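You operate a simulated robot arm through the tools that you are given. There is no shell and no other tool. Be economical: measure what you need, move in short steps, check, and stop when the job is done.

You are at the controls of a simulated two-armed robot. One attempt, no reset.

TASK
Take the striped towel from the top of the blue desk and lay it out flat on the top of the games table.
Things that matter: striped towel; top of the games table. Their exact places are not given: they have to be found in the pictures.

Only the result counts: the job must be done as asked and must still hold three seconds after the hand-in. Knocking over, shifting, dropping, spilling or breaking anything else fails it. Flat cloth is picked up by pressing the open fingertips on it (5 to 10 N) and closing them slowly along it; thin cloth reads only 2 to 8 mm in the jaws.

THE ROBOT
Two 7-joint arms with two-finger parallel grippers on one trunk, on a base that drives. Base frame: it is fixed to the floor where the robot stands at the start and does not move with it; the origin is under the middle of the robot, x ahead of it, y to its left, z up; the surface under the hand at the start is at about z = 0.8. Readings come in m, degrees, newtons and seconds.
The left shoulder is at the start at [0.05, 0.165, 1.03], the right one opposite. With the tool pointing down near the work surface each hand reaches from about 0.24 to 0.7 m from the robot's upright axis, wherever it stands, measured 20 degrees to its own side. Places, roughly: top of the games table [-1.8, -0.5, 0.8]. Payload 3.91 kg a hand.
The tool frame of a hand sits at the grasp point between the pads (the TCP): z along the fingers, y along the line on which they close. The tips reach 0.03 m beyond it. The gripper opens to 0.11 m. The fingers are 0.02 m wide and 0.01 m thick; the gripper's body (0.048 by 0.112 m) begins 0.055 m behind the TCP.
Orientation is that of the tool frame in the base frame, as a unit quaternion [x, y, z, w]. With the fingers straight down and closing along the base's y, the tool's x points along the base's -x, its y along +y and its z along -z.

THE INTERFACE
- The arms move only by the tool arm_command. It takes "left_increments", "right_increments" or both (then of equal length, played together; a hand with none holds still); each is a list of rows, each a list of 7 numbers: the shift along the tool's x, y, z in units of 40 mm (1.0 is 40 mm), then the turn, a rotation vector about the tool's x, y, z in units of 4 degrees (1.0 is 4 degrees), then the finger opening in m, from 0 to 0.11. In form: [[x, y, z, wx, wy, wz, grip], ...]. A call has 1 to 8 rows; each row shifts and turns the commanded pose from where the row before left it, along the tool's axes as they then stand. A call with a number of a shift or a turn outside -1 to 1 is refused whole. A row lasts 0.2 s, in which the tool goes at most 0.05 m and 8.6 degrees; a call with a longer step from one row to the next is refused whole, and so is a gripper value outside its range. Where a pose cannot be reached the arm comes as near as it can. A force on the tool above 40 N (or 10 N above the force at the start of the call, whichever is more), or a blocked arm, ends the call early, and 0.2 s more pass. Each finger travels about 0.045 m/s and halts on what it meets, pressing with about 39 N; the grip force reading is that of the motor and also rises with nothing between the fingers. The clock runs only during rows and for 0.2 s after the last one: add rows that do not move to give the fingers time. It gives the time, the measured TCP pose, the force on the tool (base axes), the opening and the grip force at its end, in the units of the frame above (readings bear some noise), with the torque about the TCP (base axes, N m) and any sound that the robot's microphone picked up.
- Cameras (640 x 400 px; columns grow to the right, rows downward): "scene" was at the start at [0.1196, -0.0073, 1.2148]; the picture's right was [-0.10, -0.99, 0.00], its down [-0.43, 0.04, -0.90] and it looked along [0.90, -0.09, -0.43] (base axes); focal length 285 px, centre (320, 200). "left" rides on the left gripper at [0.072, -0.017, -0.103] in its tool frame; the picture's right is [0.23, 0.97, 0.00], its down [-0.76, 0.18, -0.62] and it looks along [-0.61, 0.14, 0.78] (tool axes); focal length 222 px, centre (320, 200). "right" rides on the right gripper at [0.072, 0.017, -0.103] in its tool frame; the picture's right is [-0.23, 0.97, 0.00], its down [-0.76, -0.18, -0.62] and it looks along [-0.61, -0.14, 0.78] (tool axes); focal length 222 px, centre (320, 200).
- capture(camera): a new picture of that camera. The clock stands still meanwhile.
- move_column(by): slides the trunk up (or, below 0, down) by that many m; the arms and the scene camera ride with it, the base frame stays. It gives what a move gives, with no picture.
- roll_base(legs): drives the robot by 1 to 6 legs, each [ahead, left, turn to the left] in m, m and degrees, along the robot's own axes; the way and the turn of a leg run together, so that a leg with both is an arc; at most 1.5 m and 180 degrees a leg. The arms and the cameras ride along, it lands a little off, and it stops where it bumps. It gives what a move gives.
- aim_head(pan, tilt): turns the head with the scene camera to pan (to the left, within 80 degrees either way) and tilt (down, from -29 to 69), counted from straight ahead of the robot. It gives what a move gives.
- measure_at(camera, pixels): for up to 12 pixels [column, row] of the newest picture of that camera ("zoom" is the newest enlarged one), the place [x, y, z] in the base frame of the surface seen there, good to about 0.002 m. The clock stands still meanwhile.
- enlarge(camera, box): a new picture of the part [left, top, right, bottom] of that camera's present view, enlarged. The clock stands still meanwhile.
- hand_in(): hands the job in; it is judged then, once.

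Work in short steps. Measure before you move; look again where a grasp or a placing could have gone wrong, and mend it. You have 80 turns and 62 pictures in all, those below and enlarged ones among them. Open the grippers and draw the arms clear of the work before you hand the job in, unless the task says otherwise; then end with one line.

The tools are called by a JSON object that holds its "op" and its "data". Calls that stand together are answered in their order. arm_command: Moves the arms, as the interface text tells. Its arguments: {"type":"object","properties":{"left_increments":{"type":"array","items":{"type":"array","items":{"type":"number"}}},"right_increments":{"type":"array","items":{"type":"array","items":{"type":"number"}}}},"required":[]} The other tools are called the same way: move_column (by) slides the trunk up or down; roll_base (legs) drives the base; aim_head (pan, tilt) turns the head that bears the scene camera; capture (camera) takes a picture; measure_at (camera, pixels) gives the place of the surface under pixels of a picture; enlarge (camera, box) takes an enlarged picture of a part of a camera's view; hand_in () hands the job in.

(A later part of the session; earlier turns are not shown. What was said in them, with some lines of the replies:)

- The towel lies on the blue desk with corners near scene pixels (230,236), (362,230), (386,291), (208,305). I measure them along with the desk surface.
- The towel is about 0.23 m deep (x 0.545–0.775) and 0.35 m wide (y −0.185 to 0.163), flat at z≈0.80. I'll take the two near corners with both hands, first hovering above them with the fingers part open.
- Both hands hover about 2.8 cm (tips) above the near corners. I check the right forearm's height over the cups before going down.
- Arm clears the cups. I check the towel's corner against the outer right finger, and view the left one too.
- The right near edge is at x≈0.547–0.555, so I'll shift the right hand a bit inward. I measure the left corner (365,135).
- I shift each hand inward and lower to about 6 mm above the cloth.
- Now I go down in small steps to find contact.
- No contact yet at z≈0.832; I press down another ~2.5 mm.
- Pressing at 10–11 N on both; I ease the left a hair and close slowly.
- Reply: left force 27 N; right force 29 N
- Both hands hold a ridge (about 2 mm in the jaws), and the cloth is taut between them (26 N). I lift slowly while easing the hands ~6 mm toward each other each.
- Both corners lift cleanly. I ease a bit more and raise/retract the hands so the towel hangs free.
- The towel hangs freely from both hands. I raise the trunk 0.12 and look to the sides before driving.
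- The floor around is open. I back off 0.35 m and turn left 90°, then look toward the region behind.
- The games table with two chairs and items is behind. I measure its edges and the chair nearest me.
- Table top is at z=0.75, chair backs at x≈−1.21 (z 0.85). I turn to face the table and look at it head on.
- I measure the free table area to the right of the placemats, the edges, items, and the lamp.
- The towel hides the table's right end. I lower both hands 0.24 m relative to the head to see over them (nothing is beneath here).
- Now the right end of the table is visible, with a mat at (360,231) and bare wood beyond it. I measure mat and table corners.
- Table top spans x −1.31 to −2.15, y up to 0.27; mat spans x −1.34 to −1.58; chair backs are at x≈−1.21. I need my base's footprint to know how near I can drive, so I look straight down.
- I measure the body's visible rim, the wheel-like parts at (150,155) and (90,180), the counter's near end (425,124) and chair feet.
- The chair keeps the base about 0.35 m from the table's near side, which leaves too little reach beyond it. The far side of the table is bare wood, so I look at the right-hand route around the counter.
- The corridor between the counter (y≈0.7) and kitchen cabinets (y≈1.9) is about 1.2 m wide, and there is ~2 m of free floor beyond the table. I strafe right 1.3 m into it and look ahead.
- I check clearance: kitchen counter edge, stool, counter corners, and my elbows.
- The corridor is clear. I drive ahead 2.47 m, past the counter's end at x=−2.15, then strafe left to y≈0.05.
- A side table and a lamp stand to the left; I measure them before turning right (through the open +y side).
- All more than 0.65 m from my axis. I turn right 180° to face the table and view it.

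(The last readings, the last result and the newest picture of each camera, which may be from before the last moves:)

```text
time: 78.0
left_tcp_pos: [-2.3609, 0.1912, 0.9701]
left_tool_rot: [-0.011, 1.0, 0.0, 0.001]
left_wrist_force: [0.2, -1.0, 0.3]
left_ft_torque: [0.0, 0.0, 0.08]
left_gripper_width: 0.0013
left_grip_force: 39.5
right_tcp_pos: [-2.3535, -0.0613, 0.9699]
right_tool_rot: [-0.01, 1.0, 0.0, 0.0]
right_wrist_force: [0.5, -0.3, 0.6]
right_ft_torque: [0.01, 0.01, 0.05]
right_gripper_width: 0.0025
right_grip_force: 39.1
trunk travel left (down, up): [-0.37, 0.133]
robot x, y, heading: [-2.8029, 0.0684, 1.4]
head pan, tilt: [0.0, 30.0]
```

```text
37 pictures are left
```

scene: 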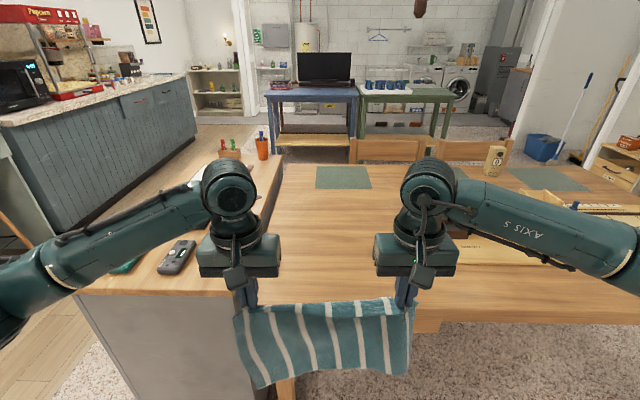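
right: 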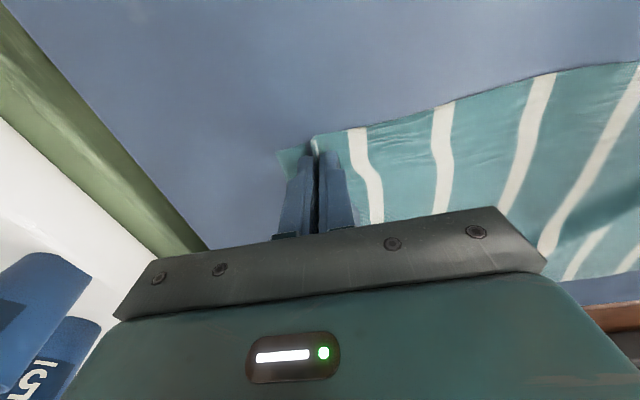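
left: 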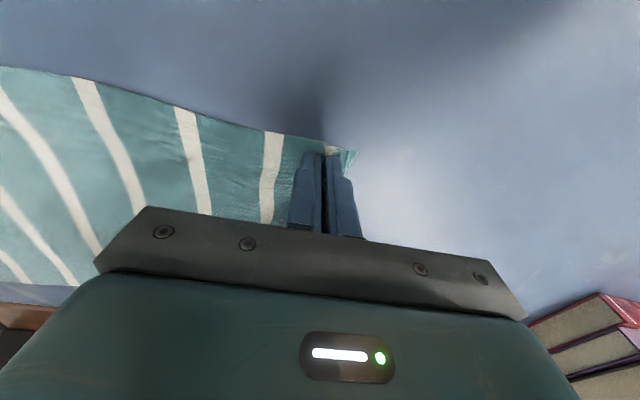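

I measure the table's edge facing me, the box on the right and the seam to the counter.

{"op": "measure_at", "data": {"camera": "scene", "pixels": [[350, 290], [430, 305], [530, 315], [465, 262], [462, 240], [545, 262], [283, 180], [265, 215], [300, 220], [330, 260], [425, 322], [178, 255]]}}

{"op": "enlarge", "data": {"camera": "scene", "box": [220, 150, 600, 388]}}

```text
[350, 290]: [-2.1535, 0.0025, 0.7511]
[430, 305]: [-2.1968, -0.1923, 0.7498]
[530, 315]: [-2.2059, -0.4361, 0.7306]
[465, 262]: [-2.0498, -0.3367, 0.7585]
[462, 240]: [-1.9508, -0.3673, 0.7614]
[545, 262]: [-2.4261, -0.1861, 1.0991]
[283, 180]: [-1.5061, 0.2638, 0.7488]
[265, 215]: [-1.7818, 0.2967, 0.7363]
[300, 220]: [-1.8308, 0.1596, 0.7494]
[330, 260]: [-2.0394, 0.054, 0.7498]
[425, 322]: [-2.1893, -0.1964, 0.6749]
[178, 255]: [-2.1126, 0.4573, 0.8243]
```

```text
1.68 times, centred on (410, 269) of scene
```

zoom: 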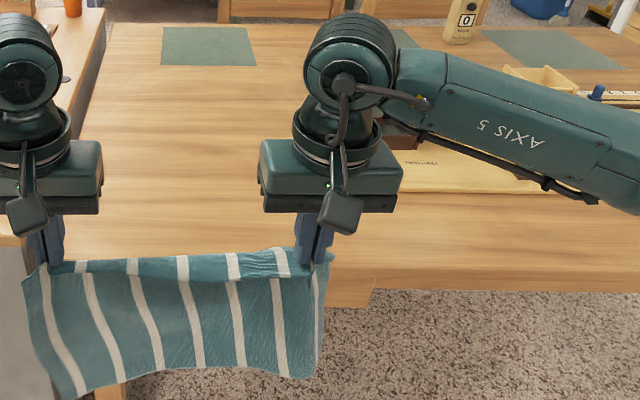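

The table edge facing me is at x≈−2.20 and bare wood spans y −0.28…0.26. I raise the hands 0.12 m so the towel clears the edge, then drive in with the towel centred on y≈0.

{"op": "arm_command", "data": {"left_increments": [[0, 0, -0.6, 0, 0, 0, 0], [0, 0, -0.6, 0, 0, 0, 0], [0, 0, -0.6, 0, 0, 0, 0], [0, 0, -0.6, 0, 0, 0, 0], [0, 0, -0.6, 0, 0, 0, 0], [0, 0, 0, 0, 0, 0, 0]], "right_increments": [[0, 0, -0.6, 0, 0, 0, 0], [0, 0, -0.6, 0, 0, 0, 0], [0, 0, -0.6, 0, 0, 0, 0], [0, 0, -0.6, 0, 0, 0, 0], [0, 0, -0.6, 0, 0, 0, 0], [0, 0, 0, 0, 0, 0, 0]]}}

{"op": "roll_base", "data": {"legs": [[0, -0.062, -1.4], [0.18, 0, 0]]}}

{"op": "aim_head", "data": {"pan": -60, "tilt": 60}}

{"op": "capture", "data": {"camera": "scene"}}

```text
time: 79.4
left_tcp_pos: [-2.3628, 0.1925, 1.0918]
left_tool_rot: [-0.01, 1.0, -0.001, 0.001]
left_wrist_force: [0.2, -0.9, -0.4]
left_ft_torque: [-0.02, 0.0, 0.07]
left_gripper_width: 0.0014
left_grip_force: 38.7
right_tcp_pos: [-2.3524, -0.0621, 1.0897]
right_tool_rot: [-0.01, 1.0, 0.0, 0.0]
right_wrist_force: [-0.1, 1.5, -0.3]
right_ft_torque: [0.02, 0.06, 0.06]
right_gripper_width: 0.0026
right_grip_force: 39.1
trunk travel left (down, up): [-0.37, 0.133]
robot x, y, heading: [-2.797, 0.0694, 1.1]
head pan, tilt: [0.0, 30.0]
```

```text
time: 81.7
left_tcp_pos: [-2.1798, 0.1186, 1.091]
left_tool_rot: [0.002, 1.0, 0.0, 0.0]
left_wrist_force: [-0.3, -0.8, -0.3]
left_ft_torque: [-0.01, 0.02, 0.06]
left_gripper_width: 0.0014
left_grip_force: 39.0
right_tcp_pos: [-2.1777, -0.1341, 1.0904]
right_tool_rot: [0.002, 1.0, 0.0, -0.001]
right_wrist_force: [0.3, 0.5, 0.1]
right_ft_torque: [0.06, 0.04, 0.03]
right_gripper_width: 0.0024
right_grip_force: 39.2
trunk travel left (down, up): [-0.37, 0.133]
robot x, y, heading: [-2.6222, 0.003, -0.5]
head pan, tilt: [0.0, 30.0]
```

```text
time: 83.0
left_tcp_pos: [-2.1797, 0.1182, 1.0902]
left_tool_rot: [0.002, 1.0, 0.0, 0.0]
left_wrist_force: [-0.3, -0.2, 0.6]
left_ft_torque: [-0.01, 0.03, 0.08]
left_gripper_width: 0.0014
left_grip_force: 38.6
right_tcp_pos: [-2.1765, -0.1356, 1.0887]
right_tool_rot: [0.002, 1.0, 0.0, 0.0]
right_wrist_force: [-0.2, 0.4, -0.4]
right_ft_torque: [0.01, -0.01, 0.01]
right_gripper_width: 0.0023
right_grip_force: 39.1
trunk travel left (down, up): [-0.37, 0.133]
robot x, y, heading: [-2.619, 0.0012, -0.1]
head pan, tilt: [-60.0, 60.0]
```

```text
35 pictures are left
```

scene: 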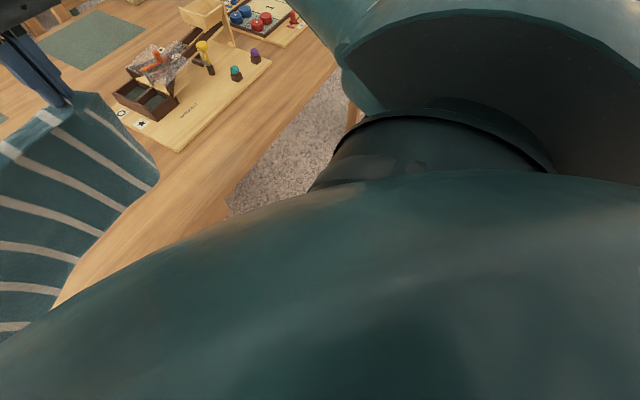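

Robot at x=−2.62, not touching anything. I go another 0.055 m (same gap to the table as I had to the desk at start), then view with the head ahead.

{"op": "measure_at", "data": {"camera": "scene", "pixels": [[120, 110], [182, 150], [160, 50], [202, 45], [228, 15], [190, 35]]}}

{"op": "roll_base", "data": {"legs": [[0.055, 0, 0]]}}

{"op": "aim_head", "data": {"pan": 0, "tilt": 42}}

{"op": "capture", "data": {"camera": "scene"}}

```text
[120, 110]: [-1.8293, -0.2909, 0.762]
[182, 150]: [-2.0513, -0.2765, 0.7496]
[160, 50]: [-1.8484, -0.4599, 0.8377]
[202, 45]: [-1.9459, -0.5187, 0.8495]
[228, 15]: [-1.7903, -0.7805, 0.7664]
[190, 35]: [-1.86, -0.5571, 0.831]
```

```text
time: 83.9
left_tcp_pos: [-2.1248, 0.1172, 1.0909]
left_tool_rot: [0.002, 1.0, 0.0, 0.0]
left_wrist_force: [0.0, -1.1, 0.9]
left_ft_torque: [-0.06, 0.05, 0.05]
left_gripper_width: 0.0015
left_grip_force: 39.2
right_tcp_pos: [-2.1209, -0.1354, 1.0895]
right_tool_rot: [0.001, 1.0, 0.0, 0.0]
right_wrist_force: [0.0, -0.6, 0.0]
right_ft_torque: [0.02, 0.03, 0.04]
right_gripper_width: 0.0022
right_grip_force: 39.6
trunk travel left (down, up): [-0.37, 0.133]
robot x, y, heading: [-2.5664, 0.0034, -0.5]
head pan, tilt: [-60.0, 60.0]
```

```text
time: 85.2
left_tcp_pos: [-2.1263, 0.117, 1.091]
left_tool_rot: [0.002, 1.0, -0.001, 0.0]
left_wrist_force: [0.6, -0.7, -0.3]
left_ft_torque: [-0.02, -0.01, 0.03]
left_gripper_width: 0.0012
left_grip_force: 38.7
right_tcp_pos: [-2.1236, -0.1361, 1.0904]
right_tool_rot: [0.002, 1.0, 0.001, 0.0]
right_wrist_force: [0.3, 0.1, -1.0]
right_ft_torque: [0.02, 0.01, 0.04]
right_gripper_width: 0.0022
right_grip_force: 38.6
trunk travel left (down, up): [-0.37, 0.133]
robot x, y, heading: [-2.5673, -0.002, -0.4]
head pan, tilt: [0.0, 42.0]
```

```text
34 pictures are left
```

scene: 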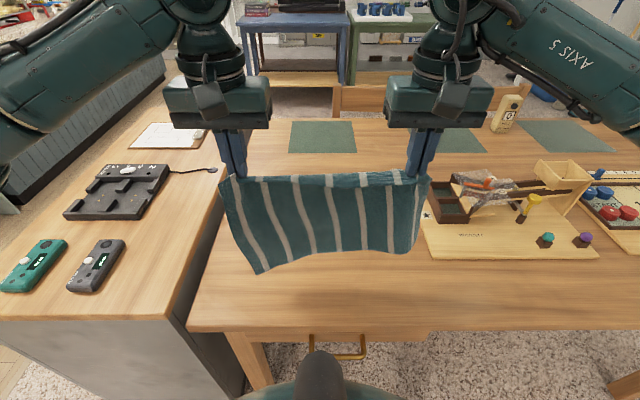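

Clear view: the towel hangs over bare wood, board game box to the right at y<−0.28. I extend both hands 0.21 m forward at this height.

{"op": "arm_command", "data": {"left_increments": [[-0.65, 0, 0, 0, 0, 0, 0], [-0.66, 0, 0, 0, 0, 0, 0], [-0.66, 0, 0, 0, 0, 0, 0], [-0.66, 0, 0, 0, 0, 0, 0], [-0.66, 0, 0, 0, 0, 0, 0], [-0.66, 0, 0, 0, 0, 0, 0], [-0.66, 0, 0, 0, 0, 0, 0], [-0.66, 0, 0, 0, 0, 0, 0]], "right_increments": [[-0.65, 0, 0, 0, 0, 0, 0], [-0.66, 0, 0, 0, 0, 0, 0], [-0.66, 0, 0, 0, 0, 0, 0], [-0.66, 0, 0, 0, 0, 0, 0], [-0.66, 0, 0, 0, 0, 0, 0], [-0.66, 0, 0, 0, 0, 0, 0], [-0.66, 0, 0, 0, 0, 0, 0], [-0.66, 0, 0, 0, 0, 0, 0]]}}

{"op": "capture", "data": {"camera": "scene"}}

```text
time: 87.0
left_tcp_pos: [-1.9298, 0.1165, 1.0916]
left_tool_rot: [0.006, 1.0, 0.0, 0.0]
left_wrist_force: [0.1, -5.7, -0.4]
left_ft_torque: [-0.21, 0.01, 0.03]
left_gripper_width: 0.0013
left_grip_force: 38.7
left hand out of reach, approached as far as the arm can: row 8
right_tcp_pos: [-1.9264, -0.1402, 1.0862]
right_tool_rot: [-0.001, 1.0, 0.001, 0.001]
right_wrist_force: [1.2, 4.7, 0.7]
right_ft_torque: [0.18, 0.03, 0.05]
right_gripper_width: 0.0023
right_grip_force: 39.0
right hand out of reach, approached as far as the arm can: row 8
trunk travel left (down, up): [-0.37, 0.133]
robot x, y, heading: [-2.5669, 0.0011, -0.3]
head pan, tilt: [0.0, 42.0]
```

```text
33 pictures are left
```

scene: 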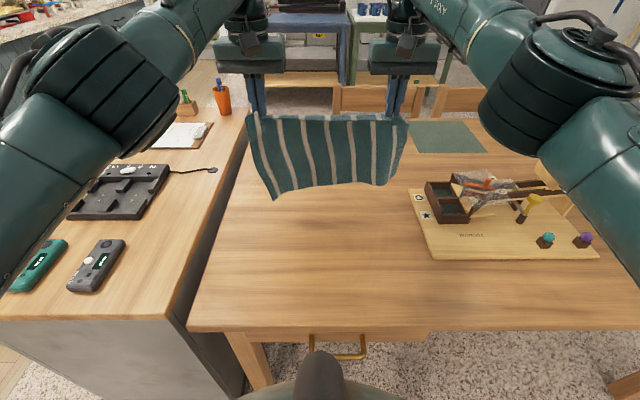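

Hands are at x≈−1.93, near the reach limit. I measure the hanging bottom edge to know how far to lower.

{"op": "measure_at", "data": {"camera": "scene", "pixels": [[278, 194], [318, 185], [345, 182], [375, 182], [388, 180], [256, 118], [330, 118], [403, 122]]}}

```text
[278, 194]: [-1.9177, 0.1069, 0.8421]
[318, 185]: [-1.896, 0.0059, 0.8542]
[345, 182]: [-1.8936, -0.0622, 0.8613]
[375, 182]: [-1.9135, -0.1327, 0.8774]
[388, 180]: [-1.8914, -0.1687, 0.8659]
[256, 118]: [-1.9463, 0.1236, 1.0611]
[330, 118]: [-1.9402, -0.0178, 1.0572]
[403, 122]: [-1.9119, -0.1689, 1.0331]
```

I lower 0.09 m so the bottom edge just touches the table.

{"op": "arm_command", "data": {"left_increments": [[0, 0, 0.6, 0, 0, 0, 0], [0, 0, 0.6, 0, 0, 0, 0], [0, 0, 0.6, 0, 0, 0, 0], [0, 0, 0.5, 0, 0, 0, 0], [0, 0, 0, 0, 0, 0, 0]], "right_increments": [[0, 0, 0.6, 0, 0, 0, 0], [0, 0, 0.6, 0, 0, 0, 0], [0, 0, 0.6, 0, 0, 0, 0], [0, 0, 0.5, 0, 0, 0, 0], [0, 0, 0, 0, 0, 0, 0]]}}

{"op": "capture", "data": {"camera": "scene"}}

```text
time: 88.2
left_tcp_pos: [-1.9303, 0.1189, 0.9971]
left_tool_rot: [0.002, 1.0, -0.001, 0.0]
left_wrist_force: [0.2, -10.3, 0.0]
left_ft_torque: [-0.32, 0.0, 0.05]
left_gripper_width: 0.0015
left_grip_force: 39.0
right_tcp_pos: [-1.9265, -0.1403, 0.994]
right_tool_rot: [0.002, 1.0, 0.0, 0.0]
right_wrist_force: [-0.7, 9.0, 0.3]
right_ft_torque: [0.29, 0.01, -0.01]
right_gripper_width: 0.0023
right_grip_force: 39.1
trunk travel left (down, up): [-0.37, 0.133]
robot x, y, heading: [-2.5688, 0.0074, -0.0]
head pan, tilt: [0.0, 42.0]
```

```text
32 pictures are left
```

scene: 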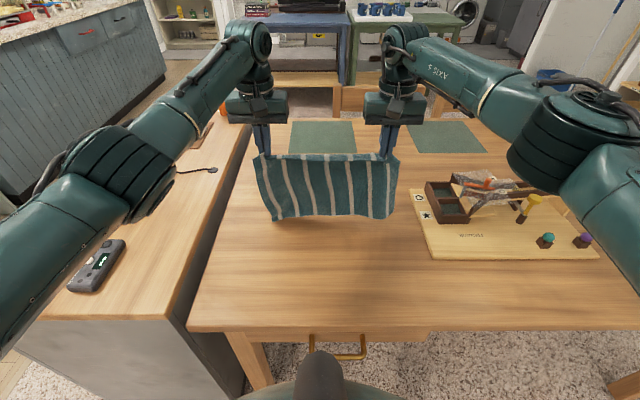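

The bottom edge is at the table (left part touching). I ease the tension and start laying: hands move back toward me while descending.

{"op": "arm_command", "data": {"left_increments": [[0.1, -0.06, 0.3, 0, 0, 0, 0], [0.6, 0, 0.15, 0, 0, 0, 0], [0.6, 0, 0.25, 0, 0, 0, 0], [0.7, 0, 0.4, 0, 0, 0, 0], [0.7, 0, 0.45, 0, 0, 0, 0], [0, 0, 0, 0, 0, 0, 0]], "right_increments": [[0.1, 0.06, 0.3, 0, 0, 0, 0], [0.6, 0, 0.15, 0, 0, 0, 0], [0.6, 0, 0.25, 0, 0, 0, 0], [0.7, 0, 0.4, 0, 0, 0, 0], [0.7, 0, 0.45, 0, 0, 0, 0], [0, 0, 0, 0, 0, 0, 0]]}}

{"op": "capture", "data": {"camera": "scene"}}

```text
time: 89.6
left_tcp_pos: [-2.0379, 0.1177, 0.9359]
left_tool_rot: [0.002, 1.0, 0.001, 0.0]
left_wrist_force: [0.2, -3.5, -0.6]
left_ft_torque: [-0.08, 0.02, 0.02]
left_gripper_width: 0.0017
left_grip_force: 39.3
right_tcp_pos: [-2.0354, -0.1394, 0.9329]
right_tool_rot: [0.004, 1.0, 0.0, 0.001]
right_wrist_force: [0.0, 2.9, -0.4]
right_ft_torque: [0.09, -0.02, 0.08]
right_gripper_width: 0.0021
right_grip_force: 39.2
trunk travel left (down, up): [-0.37, 0.133]
robot x, y, heading: [-2.5676, 0.0036, -0.2]
head pan, tilt: [0.0, 42.0]
```

```text
31 pictures are left
```

scene: 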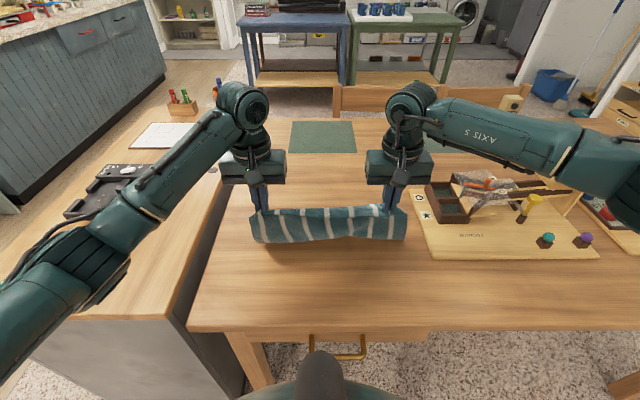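

A slack belly shows toward me at row 240. I check where it and the far edge lie.

{"op": "measure_at", "data": {"camera": "scene", "pixels": [[330, 237], [270, 240], [395, 235], [330, 222], [330, 210]]}}

{"op": "capture", "data": {"camera": "left"}}

{"op": "capture", "data": {"camera": "right"}}

```text
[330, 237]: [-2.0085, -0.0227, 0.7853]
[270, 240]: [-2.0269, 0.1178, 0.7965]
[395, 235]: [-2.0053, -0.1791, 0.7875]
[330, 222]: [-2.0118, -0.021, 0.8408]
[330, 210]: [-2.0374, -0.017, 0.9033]
```

```text
30 pictures are left
```

left: 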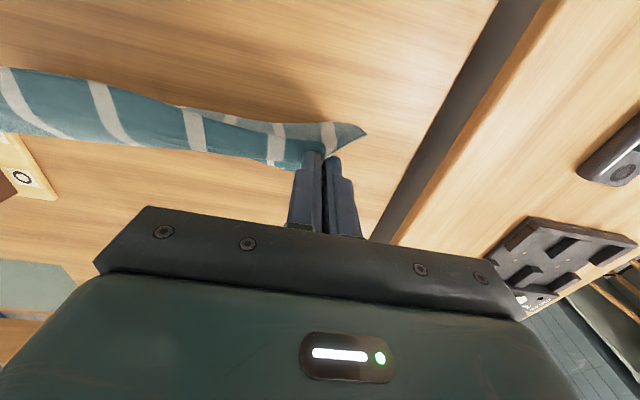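

```text
29 pictures are left
```

right: 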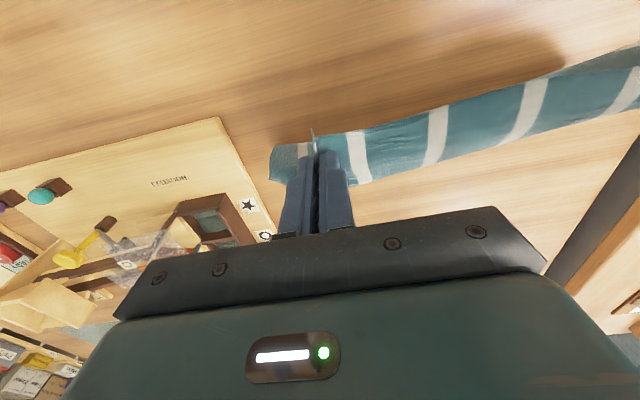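

I measure the towel's far edge in the left hand picture.

{"op": "measure_at", "data": {"camera": "left", "pixels": [[60, 136], [120, 144], [200, 152], [265, 160], [100, 90], [200, 110], [250, 125], [20, 75], [20, 130]]}}

```text
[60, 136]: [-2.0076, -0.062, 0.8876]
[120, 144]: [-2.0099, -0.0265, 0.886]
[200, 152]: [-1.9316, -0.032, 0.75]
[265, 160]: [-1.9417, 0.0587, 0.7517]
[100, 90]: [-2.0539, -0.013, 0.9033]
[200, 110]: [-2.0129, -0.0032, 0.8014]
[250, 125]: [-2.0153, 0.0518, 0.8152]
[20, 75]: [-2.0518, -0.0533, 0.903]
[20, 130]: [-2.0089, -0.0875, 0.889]
```

The far edge rests near x≈−1.94 with slack in between. I continue the arc, moving back faster to take up the slack and descending to ~2.5 cm above the table.

{"op": "arm_command", "data": {"left_increments": [[0.85, 0, 0.18, 0, 0, 0, 0], [0.85, 0, 0.18, 0, 0, 0, 0], [0.625, 0, 0.75, 0, 0, 0, 0], [0.225, 0, 0.625, 0, 0, 0, 0], [0.2, 0, 0.625, 0, 0, 0, 0], [0.1, 0, 0.5, 0, 0, 0, 0], [0.05, 0, 0.3, 0, 0, 0, 0], [0, 0, 0, 0, 0, 0, 0]], "right_increments": [[0.85, 0, 0.18, 0, 0, 0, 0], [0.85, 0, 0.18, 0, 0, 0, 0], [0.625, 0, 0.75, 0, 0, 0, 0], [0.225, 0, 0.625, 0, 0, 0, 0], [0.2, 0, 0.625, 0, 0, 0, 0], [0.1, 0, 0.5, 0, 0, 0, 0], [0.05, 0, 0.25, 0, 0, 0, 0], [0, 0, 0, 0, 0, 0, 0]]}}

{"op": "capture", "data": {"camera": "scene"}}

```text
time: 91.4
left_tcp_pos: [-2.1541, 0.1188, 0.8092]
left_tool_rot: [0.003, 1.0, 0.0, 0.0]
left_wrist_force: [0.0, -5.1, -0.9]
left_ft_torque: [-0.15, 0.01, -0.01]
left_gripper_width: 0.0016
left_grip_force: 39.4
right_tcp_pos: [-2.1503, -0.1391, 0.8077]
right_tool_rot: [0.001, 1.0, 0.0, 0.0]
right_wrist_force: [0.5, 4.8, -0.1]
right_ft_torque: [0.15, -0.01, 0.03]
right_gripper_width: 0.0025
right_grip_force: 39.1
trunk travel left (down, up): [-0.37, 0.133]
robot x, y, heading: [-2.5619, 0.004, -0.1]
head pan, tilt: [0.0, 42.0]
```

```text
28 pictures are left
```

scene: 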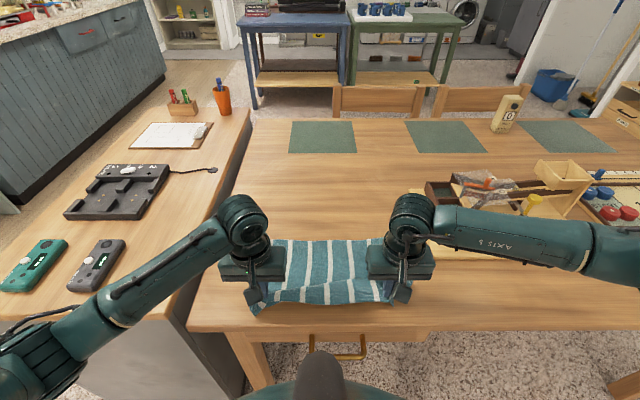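

The towel spreads out with its far edge at row 240. I lower the last ~2.5 cm until the tips touch lightly.

{"op": "arm_command", "data": {"left_increments": [[0, 0, 0.35, 0, 0, 0, 0], [0, 0, 0.25, 0, 0, 0, 0], [0, 0, 0.08, 0, 0, 0, 0], [0, 0, 0, 0, 0, 0, 0]], "right_increments": [[0, 0, 0.35, 0, 0, 0, 0], [0, 0, 0.25, 0, 0, 0, 0], [0, 0, 0.05, 0, 0, 0, 0], [0, 0, 0, 0, 0, 0, 0]]}}

{"op": "measure_at", "data": {"camera": "scene", "pixels": [[285, 240], [330, 239], [380, 238], [330, 260], [330, 280], [320, 303], [370, 303], [258, 312]]}}

```text
time: 92.4
left_tcp_pos: [-2.1537, 0.1181, 0.7839]
left_tool_rot: [0.003, 1.0, 0.0, 0.002]
left_wrist_force: [0.7, -4.2, 11.2]
left_ft_torque: [-0.14, 0.08, -0.01]
left_gripper_width: 0.0017
left_grip_force: 38.7
right_tcp_pos: [-2.1524, -0.1376, 0.7831]
right_tool_rot: [0.002, 1.0, 0.0, 0.001]
right_wrist_force: [0.0, 5.0, 0.8]
right_ft_torque: [0.21, 0.02, 0.05]
right_gripper_width: 0.0025
right_grip_force: 38.6
trunk travel left (down, up): [-0.37, 0.133]
robot x, y, heading: [-2.5674, 0.0019, -0.5]
head pan, tilt: [0.0, 42.0]
```

```text
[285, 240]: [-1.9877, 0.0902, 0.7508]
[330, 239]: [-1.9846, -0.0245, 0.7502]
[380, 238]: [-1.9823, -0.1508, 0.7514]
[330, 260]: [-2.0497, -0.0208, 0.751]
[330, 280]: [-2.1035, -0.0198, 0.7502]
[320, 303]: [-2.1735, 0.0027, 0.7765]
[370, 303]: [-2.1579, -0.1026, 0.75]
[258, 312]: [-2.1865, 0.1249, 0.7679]
```

Tips touch (left 11 N, right ~1 N). I open slowly under light pressure so the pinched ridges spread out flat, then lift.

{"op": "arm_command", "data": {"left_increments": [[0, 0, -0.01, 0, 0, 0, 0.004], [0, 0, 0, 0, 0, 0, 0.01], [0, 0, 0, 0, 0, 0, 0.016], [0, 0, 0, 0, 0, 0, 0.022], [0, 0, 0, 0, 0, 0, 0.028], [0, 0, 0, 0, 0, 0, 0.034], [0, 0, 0, 0, 0, 0, 0.04], [0, 0, 0, 0, 0, 0, 0.04]], "right_increments": [[0, 0, 0.03, 0, 0, 0, 0.004], [0, 0, 0, 0, 0, 0, 0.01], [0, 0, 0, 0, 0, 0, 0.016], [0, 0, 0, 0, 0, 0, 0.022], [0, 0, 0, 0, 0, 0, 0.028], [0, 0, 0, 0, 0, 0, 0.034], [0, 0, 0, 0, 0, 0, 0.04], [0, 0, 0, 0, 0, 0, 0.04]]}}

{"op": "arm_command", "data": {"left_increments": [[0, 0, -0.2, 0, 0, 0, 0.04], [0, 0, -0.5, 0, 0, 0, 0.04], [0, 0, -0.8, 0, 0, 0, 0.04], [0, 0, -0.9, 0, 0, 0, 0.04], [0, 0, -0.9, 0, 0, 0, 0.04], [0, 0, -0.9, 0, 0, 0, 0.04]], "right_increments": [[0, 0, -0.2, 0, 0, 0, 0.04], [0, 0, -0.5, 0, 0, 0, 0.04], [0, 0, -0.8, 0, 0, 0, 0.04], [0, 0, -0.9, 0, 0, 0, 0.04], [0, 0, -0.9, 0, 0, 0, 0.04], [0, 0, -0.9, 0, 0, 0, 0.04]]}}

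{"op": "capture", "data": {"camera": "scene"}}

```text
time: 94.2
left_tcp_pos: [-2.1549, 0.1194, 0.7824]
left_tool_rot: [0.003, 1.0, -0.001, 0.0]
left_wrist_force: [-0.7, 3.5, 10.5]
left_ft_torque: [-0.16, 0.08, -0.01]
left_gripper_width: 0.0386
left_grip_force: 0.1
right_tcp_pos: [-2.153, -0.1374, 0.782]
right_tool_rot: [0.002, 1.0, 0.0, 0.001]
right_wrist_force: [-0.2, 0.9, 6.1]
right_ft_torque: [-0.02, 0.01, 0.05]
right_gripper_width: 0.0374
right_grip_force: 0.1
trunk travel left (down, up): [-0.37, 0.133]
robot x, y, heading: [-2.5669, 0.0024, -0.3]
head pan, tilt: [0.0, 42.0]
```

```text
time: 95.6
left_tcp_pos: [-2.1544, 0.119, 0.9507]
left_tool_rot: [0.002, 1.0, 0.0, 0.0]
left_wrist_force: [0.8, -1.0, -0.4]
left_ft_torque: [0.02, 0.0, -0.01]
left_gripper_width: 0.0403
left_grip_force: 0.0
right_tcp_pos: [-2.1514, -0.1386, 0.9501]
right_tool_rot: [0.002, 1.0, -0.001, -0.001]
right_wrist_force: [0.1, 0.4, 0.0]
right_ft_torque: [0.04, 0.03, -0.02]
right_gripper_width: 0.0397
right_grip_force: 0.1
trunk travel left (down, up): [-0.37, 0.133]
robot x, y, heading: [-2.5693, 0.005, -0.4]
head pan, tilt: [0.0, 42.0]
```

```text
27 pictures are left
```

scene: 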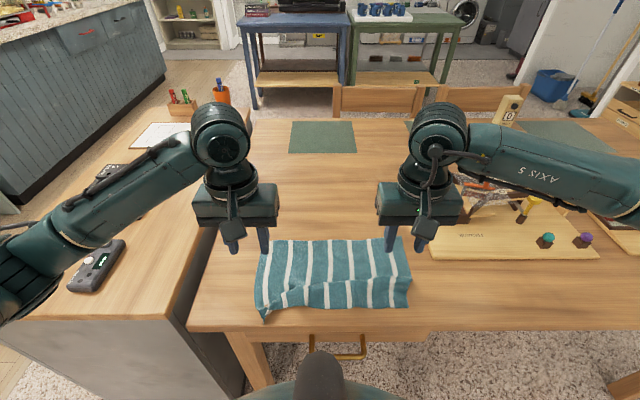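

The towel is released. I enlarge to look for wrinkles or folds.

{"op": "enlarge", "data": {"camera": "scene", "box": [232, 220, 440, 350]}}

{"op": "capture", "data": {"camera": "left"}}

{"op": "capture", "data": {"camera": "right"}}

```text
3.08 times, centred on (336, 285) of scene
```

zoom: 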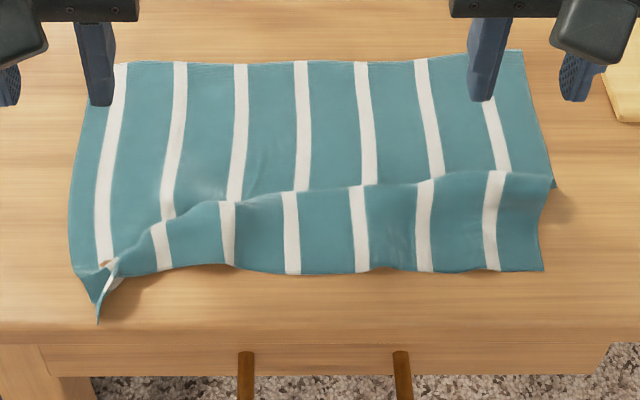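

```text
25 pictures are left
```

left: 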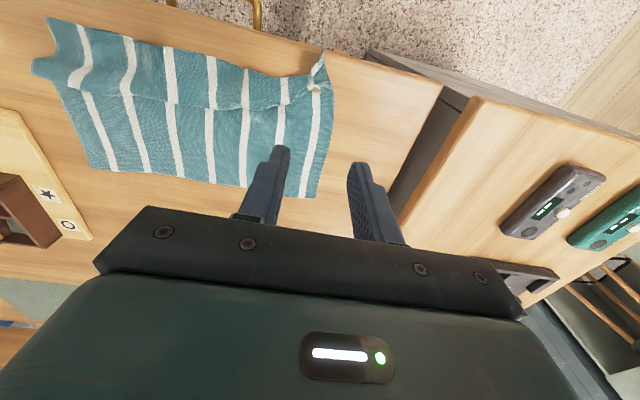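

```text
24 pictures are left
```

right: 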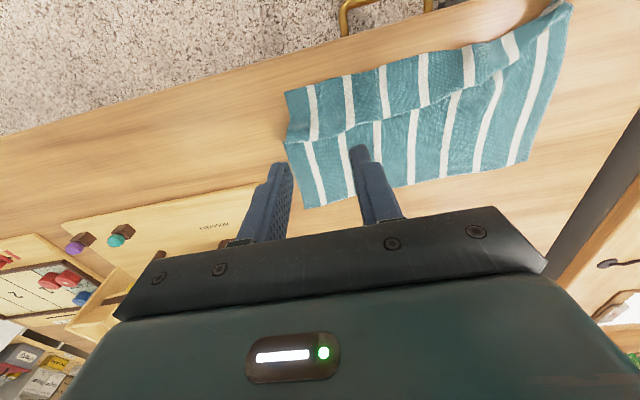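

There is a ridge along the front third and a bunched front-left corner. I'll fix it by pressing fingertips on the far part and sliding it away from me; first I measure the ridge and corners.

{"op": "measure_at", "data": {"camera": "zoom", "pixels": [[130, 66], [510, 55], [360, 188], [220, 210], [500, 175], [380, 270], [540, 268], [98, 318], [105, 265], [72, 245], [552, 185], [150, 265]]}}

```text
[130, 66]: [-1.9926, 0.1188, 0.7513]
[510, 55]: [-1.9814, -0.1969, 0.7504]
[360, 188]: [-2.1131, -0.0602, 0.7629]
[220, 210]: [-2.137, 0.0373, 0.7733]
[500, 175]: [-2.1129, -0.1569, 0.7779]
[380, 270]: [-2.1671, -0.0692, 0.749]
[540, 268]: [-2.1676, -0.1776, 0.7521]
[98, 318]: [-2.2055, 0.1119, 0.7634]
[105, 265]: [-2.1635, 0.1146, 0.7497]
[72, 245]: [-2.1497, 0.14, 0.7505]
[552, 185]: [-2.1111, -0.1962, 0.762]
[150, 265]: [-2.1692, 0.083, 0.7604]
```

I move both hands over the far part (x≈−2.03) with fingers wider, hovering ~1.5 cm above.

{"op": "arm_command", "data": {"left_increments": [[-0.518, -0.246, 0.65, 0, 0, 0, 0.09], [-0.518, -0.246, 0.65, 0, 0, 0, 0.09], [-0.518, -0.246, 0.65, 0, 0, 0, 0.09], [-0.518, -0.246, 0.65, 0, 0, 0, 0.09], [-0.518, -0.246, 0.65, 0, 0, 0, 0.09], [-0.518, -0.246, 0.65, 0, 0, 0, 0.09], [0, 0, 0.15, 0, 0, 0, 0.09], [0, 0, 0, 0, 0, 0, 0.09]], "right_increments": [[-0.506, 0.036, 0.65, 0, 0, 0, 0.09], [-0.506, 0.036, 0.65, 0, 0, 0, 0.09], [-0.506, 0.036, 0.65, 0, 0, 0, 0.09], [-0.506, 0.036, 0.65, 0, 0, 0, 0.09], [-0.506, 0.036, 0.65, 0, 0, 0, 0.09], [-0.506, 0.036, 0.65, 0, 0, 0, 0.09], [0, 0, 0.15, 0, 0, 0, 0.09], [0, 0, 0, 0, 0, 0, 0.09]]}}

```text
time: 97.4
left_tcp_pos: [-2.0298, 0.0592, 0.789]
left_tool_rot: [0.003, 1.0, 0.001, 0.0]
left_wrist_force: [0.7, -0.4, -0.1]
left_ft_torque: [-0.02, 0.0, -0.02]
left_gripper_width: 0.0899
left_grip_force: 0.1
right_tcp_pos: [-2.0296, -0.1293, 0.7868]
right_tool_rot: [0.001, 1.0, 0.0, 0.0]
right_wrist_force: [1.0, 0.2, -0.3]
right_ft_torque: [0.03, 0.01, -0.01]
right_gripper_width: 0.0898
right_grip_force: 0.1
trunk travel left (down, up): [-0.37, 0.133]
robot x, y, heading: [-2.5621, 0.0046, -0.3]
head pan, tilt: [0.0, 42.0]
```

I lower to light contact.

{"op": "arm_command", "data": {"left_increments": [[0, 0, 0.13, 0, 0, 0, 0.09], [0, 0, 0.07, 0, 0, 0, 0.09], [0, 0, 0, 0, 0, 0, 0.09]], "right_increments": [[0, 0, 0.09, 0, 0, 0, 0.09], [0, 0, 0.06, 0, 0, 0, 0.09], [0, 0, 0, 0, 0, 0, 0.09]]}}

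```text
time: 98.2
left_tcp_pos: [-2.0299, 0.0587, 0.7798]
left_tool_rot: [0.003, 1.0, 0.001, 0.001]
left_wrist_force: [-0.2, 0.1, 2.8]
left_ft_torque: [-0.01, 0.0, 0.0]
left_gripper_width: 0.0898
left_grip_force: 0.1
right_tcp_pos: [-2.0292, -0.1286, 0.7819]
right_tool_rot: [0.002, 1.0, 0.0, 0.001]
right_wrist_force: [0.6, -0.5, 4.3]
right_ft_torque: [-0.13, -0.04, 0.06]
right_gripper_width: 0.0902
right_grip_force: 0.0
trunk travel left (down, up): [-0.37, 0.133]
robot x, y, heading: [-2.5674, 0.003, -0.2]
head pan, tilt: [0.0, 42.0]
```

I press slightly more and slide both hands forward ~4.5 cm slowly, spreading a touch sideways.

{"op": "arm_command", "data": {"left_increments": [[0, 0, 0.03, 0, 0, 0, 0.09], [-0.15, 0.02, 0, 0, 0, 0, 0.09], [-0.15, 0.02, 0, 0, 0, 0, 0.09], [-0.15, 0.02, 0, 0, 0, 0, 0.09], [-0.15, 0.02, 0, 0, 0, 0, 0.09], [-0.15, 0.02, 0, 0, 0, 0, 0.09], [-0.15, 0.02, 0, 0, 0, 0, 0.09], [-0.15, 0.02, 0, 0, 0, 0, 0.09]], "right_increments": [[0, 0, 0.02, 0, 0, 0, 0.09], [-0.15, -0.02, 0, 0, 0, 0, 0.09], [-0.15, -0.02, 0, 0, 0, 0, 0.09], [-0.15, -0.02, 0, 0, 0, 0, 0.09], [-0.15, -0.02, 0, 0, 0, 0, 0.09], [-0.15, -0.02, 0, 0, 0, 0, 0.09], [-0.15, -0.02, 0, 0, 0, 0, 0.09], [-0.15, -0.02, 0, 0, 0, 0, 0.09]]}}

{"op": "enlarge", "data": {"camera": "scene", "box": [232, 200, 440, 330]}}

```text
time: 100.0
left_tcp_pos: [-1.9888, 0.064, 0.7824]
left_tool_rot: [0.003, 1.0, 0.0, 0.002]
left_wrist_force: [-3.9, -4.5, 13.4]
left_ft_torque: [0.2, 0.15, 0.12]
left_gripper_width: 0.0899
left_grip_force: 0.1
right_tcp_pos: [-1.9895, -0.1359, 0.7819]
right_tool_rot: [0.002, 1.0, 0.001, 0.002]
right_wrist_force: [-2.3, 4.6, 7.5]
right_ft_torque: [-0.17, 0.11, -0.12]
right_gripper_width: 0.0882
right_grip_force: 0.2
trunk travel left (down, up): [-0.37, 0.133]
robot x, y, heading: [-2.5715, 0.004, -0.0]
head pan, tilt: [0.0, 42.0]
```

```text
3.08 times, centred on (336, 265) of scene
```

zoom: 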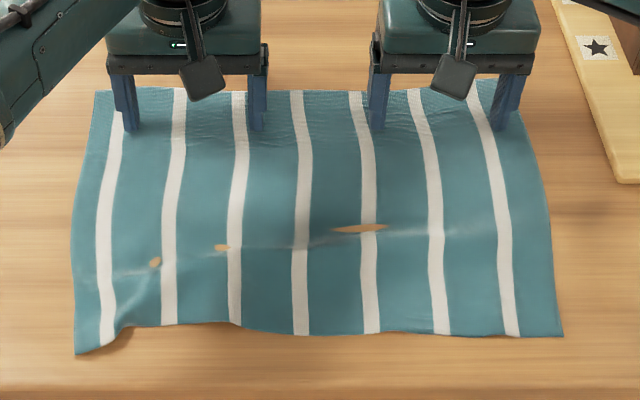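

Very effective: the ridge is nearly gone and the corner has opened. I slide another ~8 mm, then lift straight up.

{"op": "arm_command", "data": {"left_increments": [[-0.1, 0.02, -0.01, 0, 0, 0, 0.09], [-0.1, 0.02, 0, 0, 0, 0, 0.09], [0, 0, -0.2, 0, 0, 0, 0.09], [0, 0, -0.6, 0, 0, 0, 0.09], [0, 0, -0.8, 0, 0, 0, 0.09], [0, 0, -0.8, 0, 0, 0, 0.09], [0, 0, -0.8, 0, 0, 0, 0.09]], "right_increments": [[-0.1, -0.02, 0, 0, 0, 0, 0.09], [-0.1, -0.02, 0, 0, 0, 0, 0.09], [0, 0, -0.2, 0, 0, 0, 0.09], [0, 0, -0.6, 0, 0, 0, 0.09], [0, 0, -0.8, 0, 0, 0, 0.09], [0, 0, -0.8, 0, 0, 0, 0.09], [0, 0, -0.8, 0, 0, 0, 0.09]]}}

{"op": "enlarge", "data": {"camera": "scene", "box": [232, 200, 440, 330]}}

```text
time: 101.6
left_tcp_pos: [-1.9792, 0.0664, 0.909]
left_tool_rot: [0.003, 1.0, 0.0, 0.0]
left_wrist_force: [0.0, 0.8, -0.4]
left_ft_torque: [0.0, -0.02, -0.02]
left_gripper_width: 0.09
left_grip_force: 0.1
right_tcp_pos: [-1.9801, -0.1383, 0.9083]
right_tool_rot: [0.002, 1.0, -0.001, 0.0]
right_wrist_force: [0.3, -0.3, 0.1]
right_ft_torque: [0.0, 0.01, -0.04]
right_gripper_width: 0.0899
right_grip_force: 0.0
trunk travel left (down, up): [-0.37, 0.133]
robot x, y, heading: [-2.5679, 0.0006, -0.4]
head pan, tilt: [0.0, 42.0]
```

```text
3.08 times, centred on (336, 265) of scene
```

zoom: 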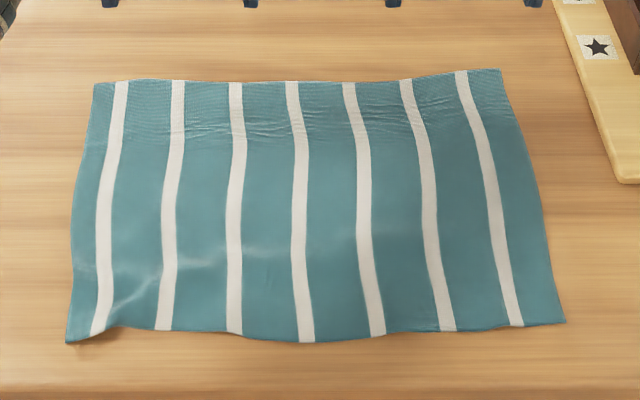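

The towel is nearly flat, with a slight lift near the front-left corner. I measure heights.

{"op": "measure_at", "data": {"camera": "zoom", "pixels": [[70, 338], [115, 305], [150, 290], [130, 322], [270, 335], [340, 240], [560, 318], [100, 90], [495, 75], [430, 325], [90, 255], [300, 130]]}}

```text
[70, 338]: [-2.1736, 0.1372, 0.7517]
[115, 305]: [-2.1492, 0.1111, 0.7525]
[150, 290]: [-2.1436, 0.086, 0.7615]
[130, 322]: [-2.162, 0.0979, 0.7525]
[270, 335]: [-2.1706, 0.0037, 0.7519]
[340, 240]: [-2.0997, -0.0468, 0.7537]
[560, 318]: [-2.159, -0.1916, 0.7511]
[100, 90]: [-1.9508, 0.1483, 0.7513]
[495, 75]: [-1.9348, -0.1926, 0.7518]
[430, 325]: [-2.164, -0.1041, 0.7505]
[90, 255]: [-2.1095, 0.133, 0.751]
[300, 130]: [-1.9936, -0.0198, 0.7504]
```

Only a ~1 cm bump remains at [−2.144, 0.086]. I smooth it with the left hand: closed fingertips on the corner, sliding it outward slightly.

{"op": "arm_command", "data": {"left_increments": [[0.855, 0.243, 0, 0, 0, 0, 0.02], [0.855, 0.243, 0, 0, 0, 0, 0.02], [0.855, 0.243, 0, 0, 0, 0, 0.02], [0.855, 0.243, 0, 0, 0, 0, 0.0], [0.855, 0.243, 0, 0, 0, 0, 0.0], [0, 0, 0.9, 0, 0, 0, 0.0], [0, 0, 0.9, 0, 0, 0, 0.0], [0, 0, 0.9, 0, 0, 0, 0.0]]}}

{"op": "arm_command", "data": {"left_increments": [[0, 0, 0.3, 0, 0, 0, 0.0], [0, 0, 0.18, 0, 0, 0, 0.0], [0, 0, 0.03, 0, 0, 0, 0.0], [0, 0, 0, 0, 0, 0, 0.0]]}}

```text
time: 103.4
left_tcp_pos: [-2.1516, 0.114, 0.7999]
left_tool_rot: [0.002, 1.0, 0.0, 0.0]
left_wrist_force: [-0.1, 0.1, 0.6]
left_ft_torque: [0.01, 0.01, -0.01]
left_gripper_width: 0.0002
left_grip_force: 38.4
right_tcp_pos: [-1.9799, -0.1384, 0.9092]
right_tool_rot: [0.002, 1.0, 0.0, -0.001]
right_wrist_force: [-0.3, 0.3, 0.5]
right_ft_torque: [0.02, -0.02, -0.01]
right_gripper_width: 0.09
right_grip_force: 0.1
trunk travel left (down, up): [-0.37, 0.133]
robot x, y, heading: [-2.5677, 0.0015, -0.3]
head pan, tilt: [0.0, 42.0]
```

```text
time: 104.4
left_tcp_pos: [-2.1492, 0.1148, 0.7816]
left_tool_rot: [0.004, 1.0, -0.001, 0.003]
left_wrist_force: [-0.6, 1.5, 20.0]
left_ft_torque: [0.09, 0.13, -0.02]
left_gripper_width: 0.0
left_grip_force: 37.3
right_tcp_pos: [-1.9808, -0.1372, 0.9096]
right_tool_rot: [0.002, 1.0, -0.001, 0.001]
right_wrist_force: [0.5, -0.8, 0.8]
right_ft_torque: [-0.02, 0.0, 0.0]
right_gripper_width: 0.0899
right_grip_force: 0.1
trunk travel left (down, up): [-0.37, 0.133]
robot x, y, heading: [-2.5673, 0.0042, -0.1]
head pan, tilt: [0.0, 42.0]
```

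Force is 20 N, a bit much; I ease off 1 mm, slide 15 mm outward, and lift.

{"op": "arm_command", "data": {"left_increments": [[0, 0, -0.03, 0, 0, 0, 0.0], [0.03, 0.12, 0, 0, 0, 0, 0.0], [0.03, 0.12, 0, 0, 0, 0, 0.0], [0.03, 0.12, 0, 0, 0, 0, 0.0], [0, 0, -0.2, 0, 0, 0, 0.0], [0, 0, -0.7, 0, 0, 0, 0.0], [0, 0, -0.9, 0, 0, 0, 0.0], [0, 0, -0.9, 0, 0, 0, 0.0]]}}

{"op": "arm_command", "data": {"left_increments": [[0, 0, -0.9, 0, 0, 0, 0.03], [0, 0, -0.9, 0, 0, 0, 0.05], [0, 0, -0.9, 0, 0, 0, 0.07], [0, 0, -0.9, 0, 0, 0, 0.07], [0.7, 0, 0, 0, 0, 0, 0.07]], "right_increments": [[0, 0, -0.9, 0, 0, 0, 0.09], [0, 0, -0.9, 0, 0, 0, 0.09], [0, 0, -0.9, 0, 0, 0, 0.09], [0, 0, -0.9, 0, 0, 0, 0.09], [0.7, 0, 0, 0, 0, 0, 0.09]]}}

{"op": "enlarge", "data": {"camera": "scene", "box": [232, 200, 440, 330]}}

```text
time: 106.2
left_tcp_pos: [-2.1554, 0.1304, 0.8883]
left_tool_rot: [0.001, 1.0, 0.001, 0.0]
left_wrist_force: [-0.3, 1.1, 0.0]
left_ft_torque: [0.04, -0.01, 0.01]
left_gripper_width: 0.0001
left_grip_force: 37.3
right_tcp_pos: [-1.981, -0.1372, 0.9075]
right_tool_rot: [0.002, 1.0, 0.0, 0.0]
right_wrist_force: [0.9, -0.1, -0.6]
right_ft_torque: [0.0, -0.01, 0.0]
right_gripper_width: 0.0899
right_grip_force: 0.1
trunk travel left (down, up): [-0.37, 0.133]
robot x, y, heading: [-2.5691, 0.0014, -0.3]
head pan, tilt: [0.0, 42.0]
```

```text
time: 107.4
left_tcp_pos: [-2.1823, 0.1303, 1.0342]
left_tool_rot: [0.003, 1.0, 0.0, 0.0]
left_wrist_force: [-0.4, 0.3, 0.2]
left_ft_torque: [-0.01, 0.01, -0.02]
left_gripper_width: 0.07
left_grip_force: 0.2
right_tcp_pos: [-2.0083, -0.1384, 1.0533]
right_tool_rot: [0.003, 1.0, 0.0, 0.0]
right_wrist_force: [-0.3, 0.2, -0.4]
right_ft_torque: [0.0, 0.0, -0.03]
right_gripper_width: 0.09
right_grip_force: 0.1
trunk travel left (down, up): [-0.37, 0.133]
robot x, y, heading: [-2.5688, 0.0033, -0.2]
head pan, tilt: [0.0, 42.0]
```

```text
3.08 times, centred on (336, 265) of scene
```

zoom: 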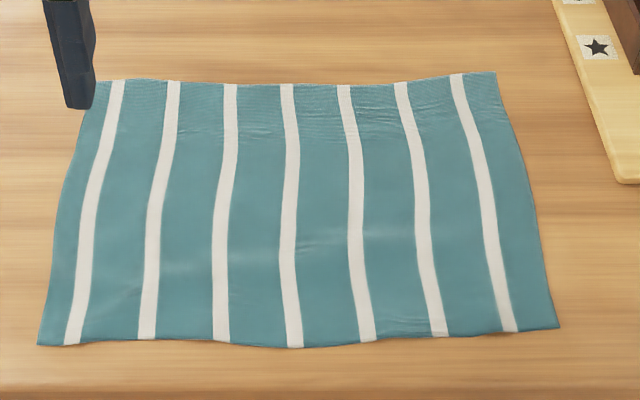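

The towel is now flat, wholly on the table. I back the base off 0.25 m so the arms are clear and take a last look.

{"op": "roll_base", "data": {"legs": [[-0.25, 0, 0]]}}

{"op": "capture", "data": {"camera": "scene"}}

```text
time: 109.2
left_tcp_pos: [-2.4324, 0.1302, 1.0334]
left_tool_rot: [0.002, 1.0, 0.0, 0.0]
left_wrist_force: [0.1, 0.0, 0.4]
left_ft_torque: [-0.02, 0.0, 0.0]
left_gripper_width: 0.0699
left_grip_force: 0.1
right_tcp_pos: [-2.2593, -0.1362, 1.052]
right_tool_rot: [0.001, 1.0, 0.0, 0.0]
right_wrist_force: [0.4, -0.1, 0.9]
right_ft_torque: [0.01, -0.06, 0.0]
right_gripper_width: 0.0901
right_grip_force: 0.0
trunk travel left (down, up): [-0.37, 0.133]
robot x, y, heading: [-2.8192, 0.0037, -0.0]
head pan, tilt: [0.0, 42.0]
```

```text
20 pictures are left
```

scene: 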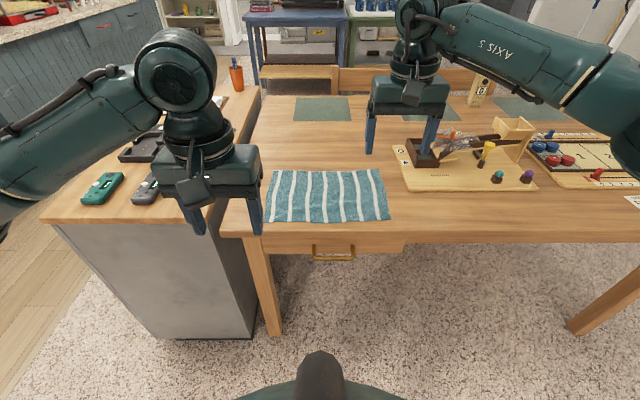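

The towel lies flat on the games table, nothing else is disturbed, and both grippers are open and clear. Handing in.

{"op": "hand_in", "data": {}}

```text
The job is handed in.
```

The striped towel is off the blue desk and lies flat on bare wood on the games table; the last picture shows nothing else disturbed, and the job is handed in.
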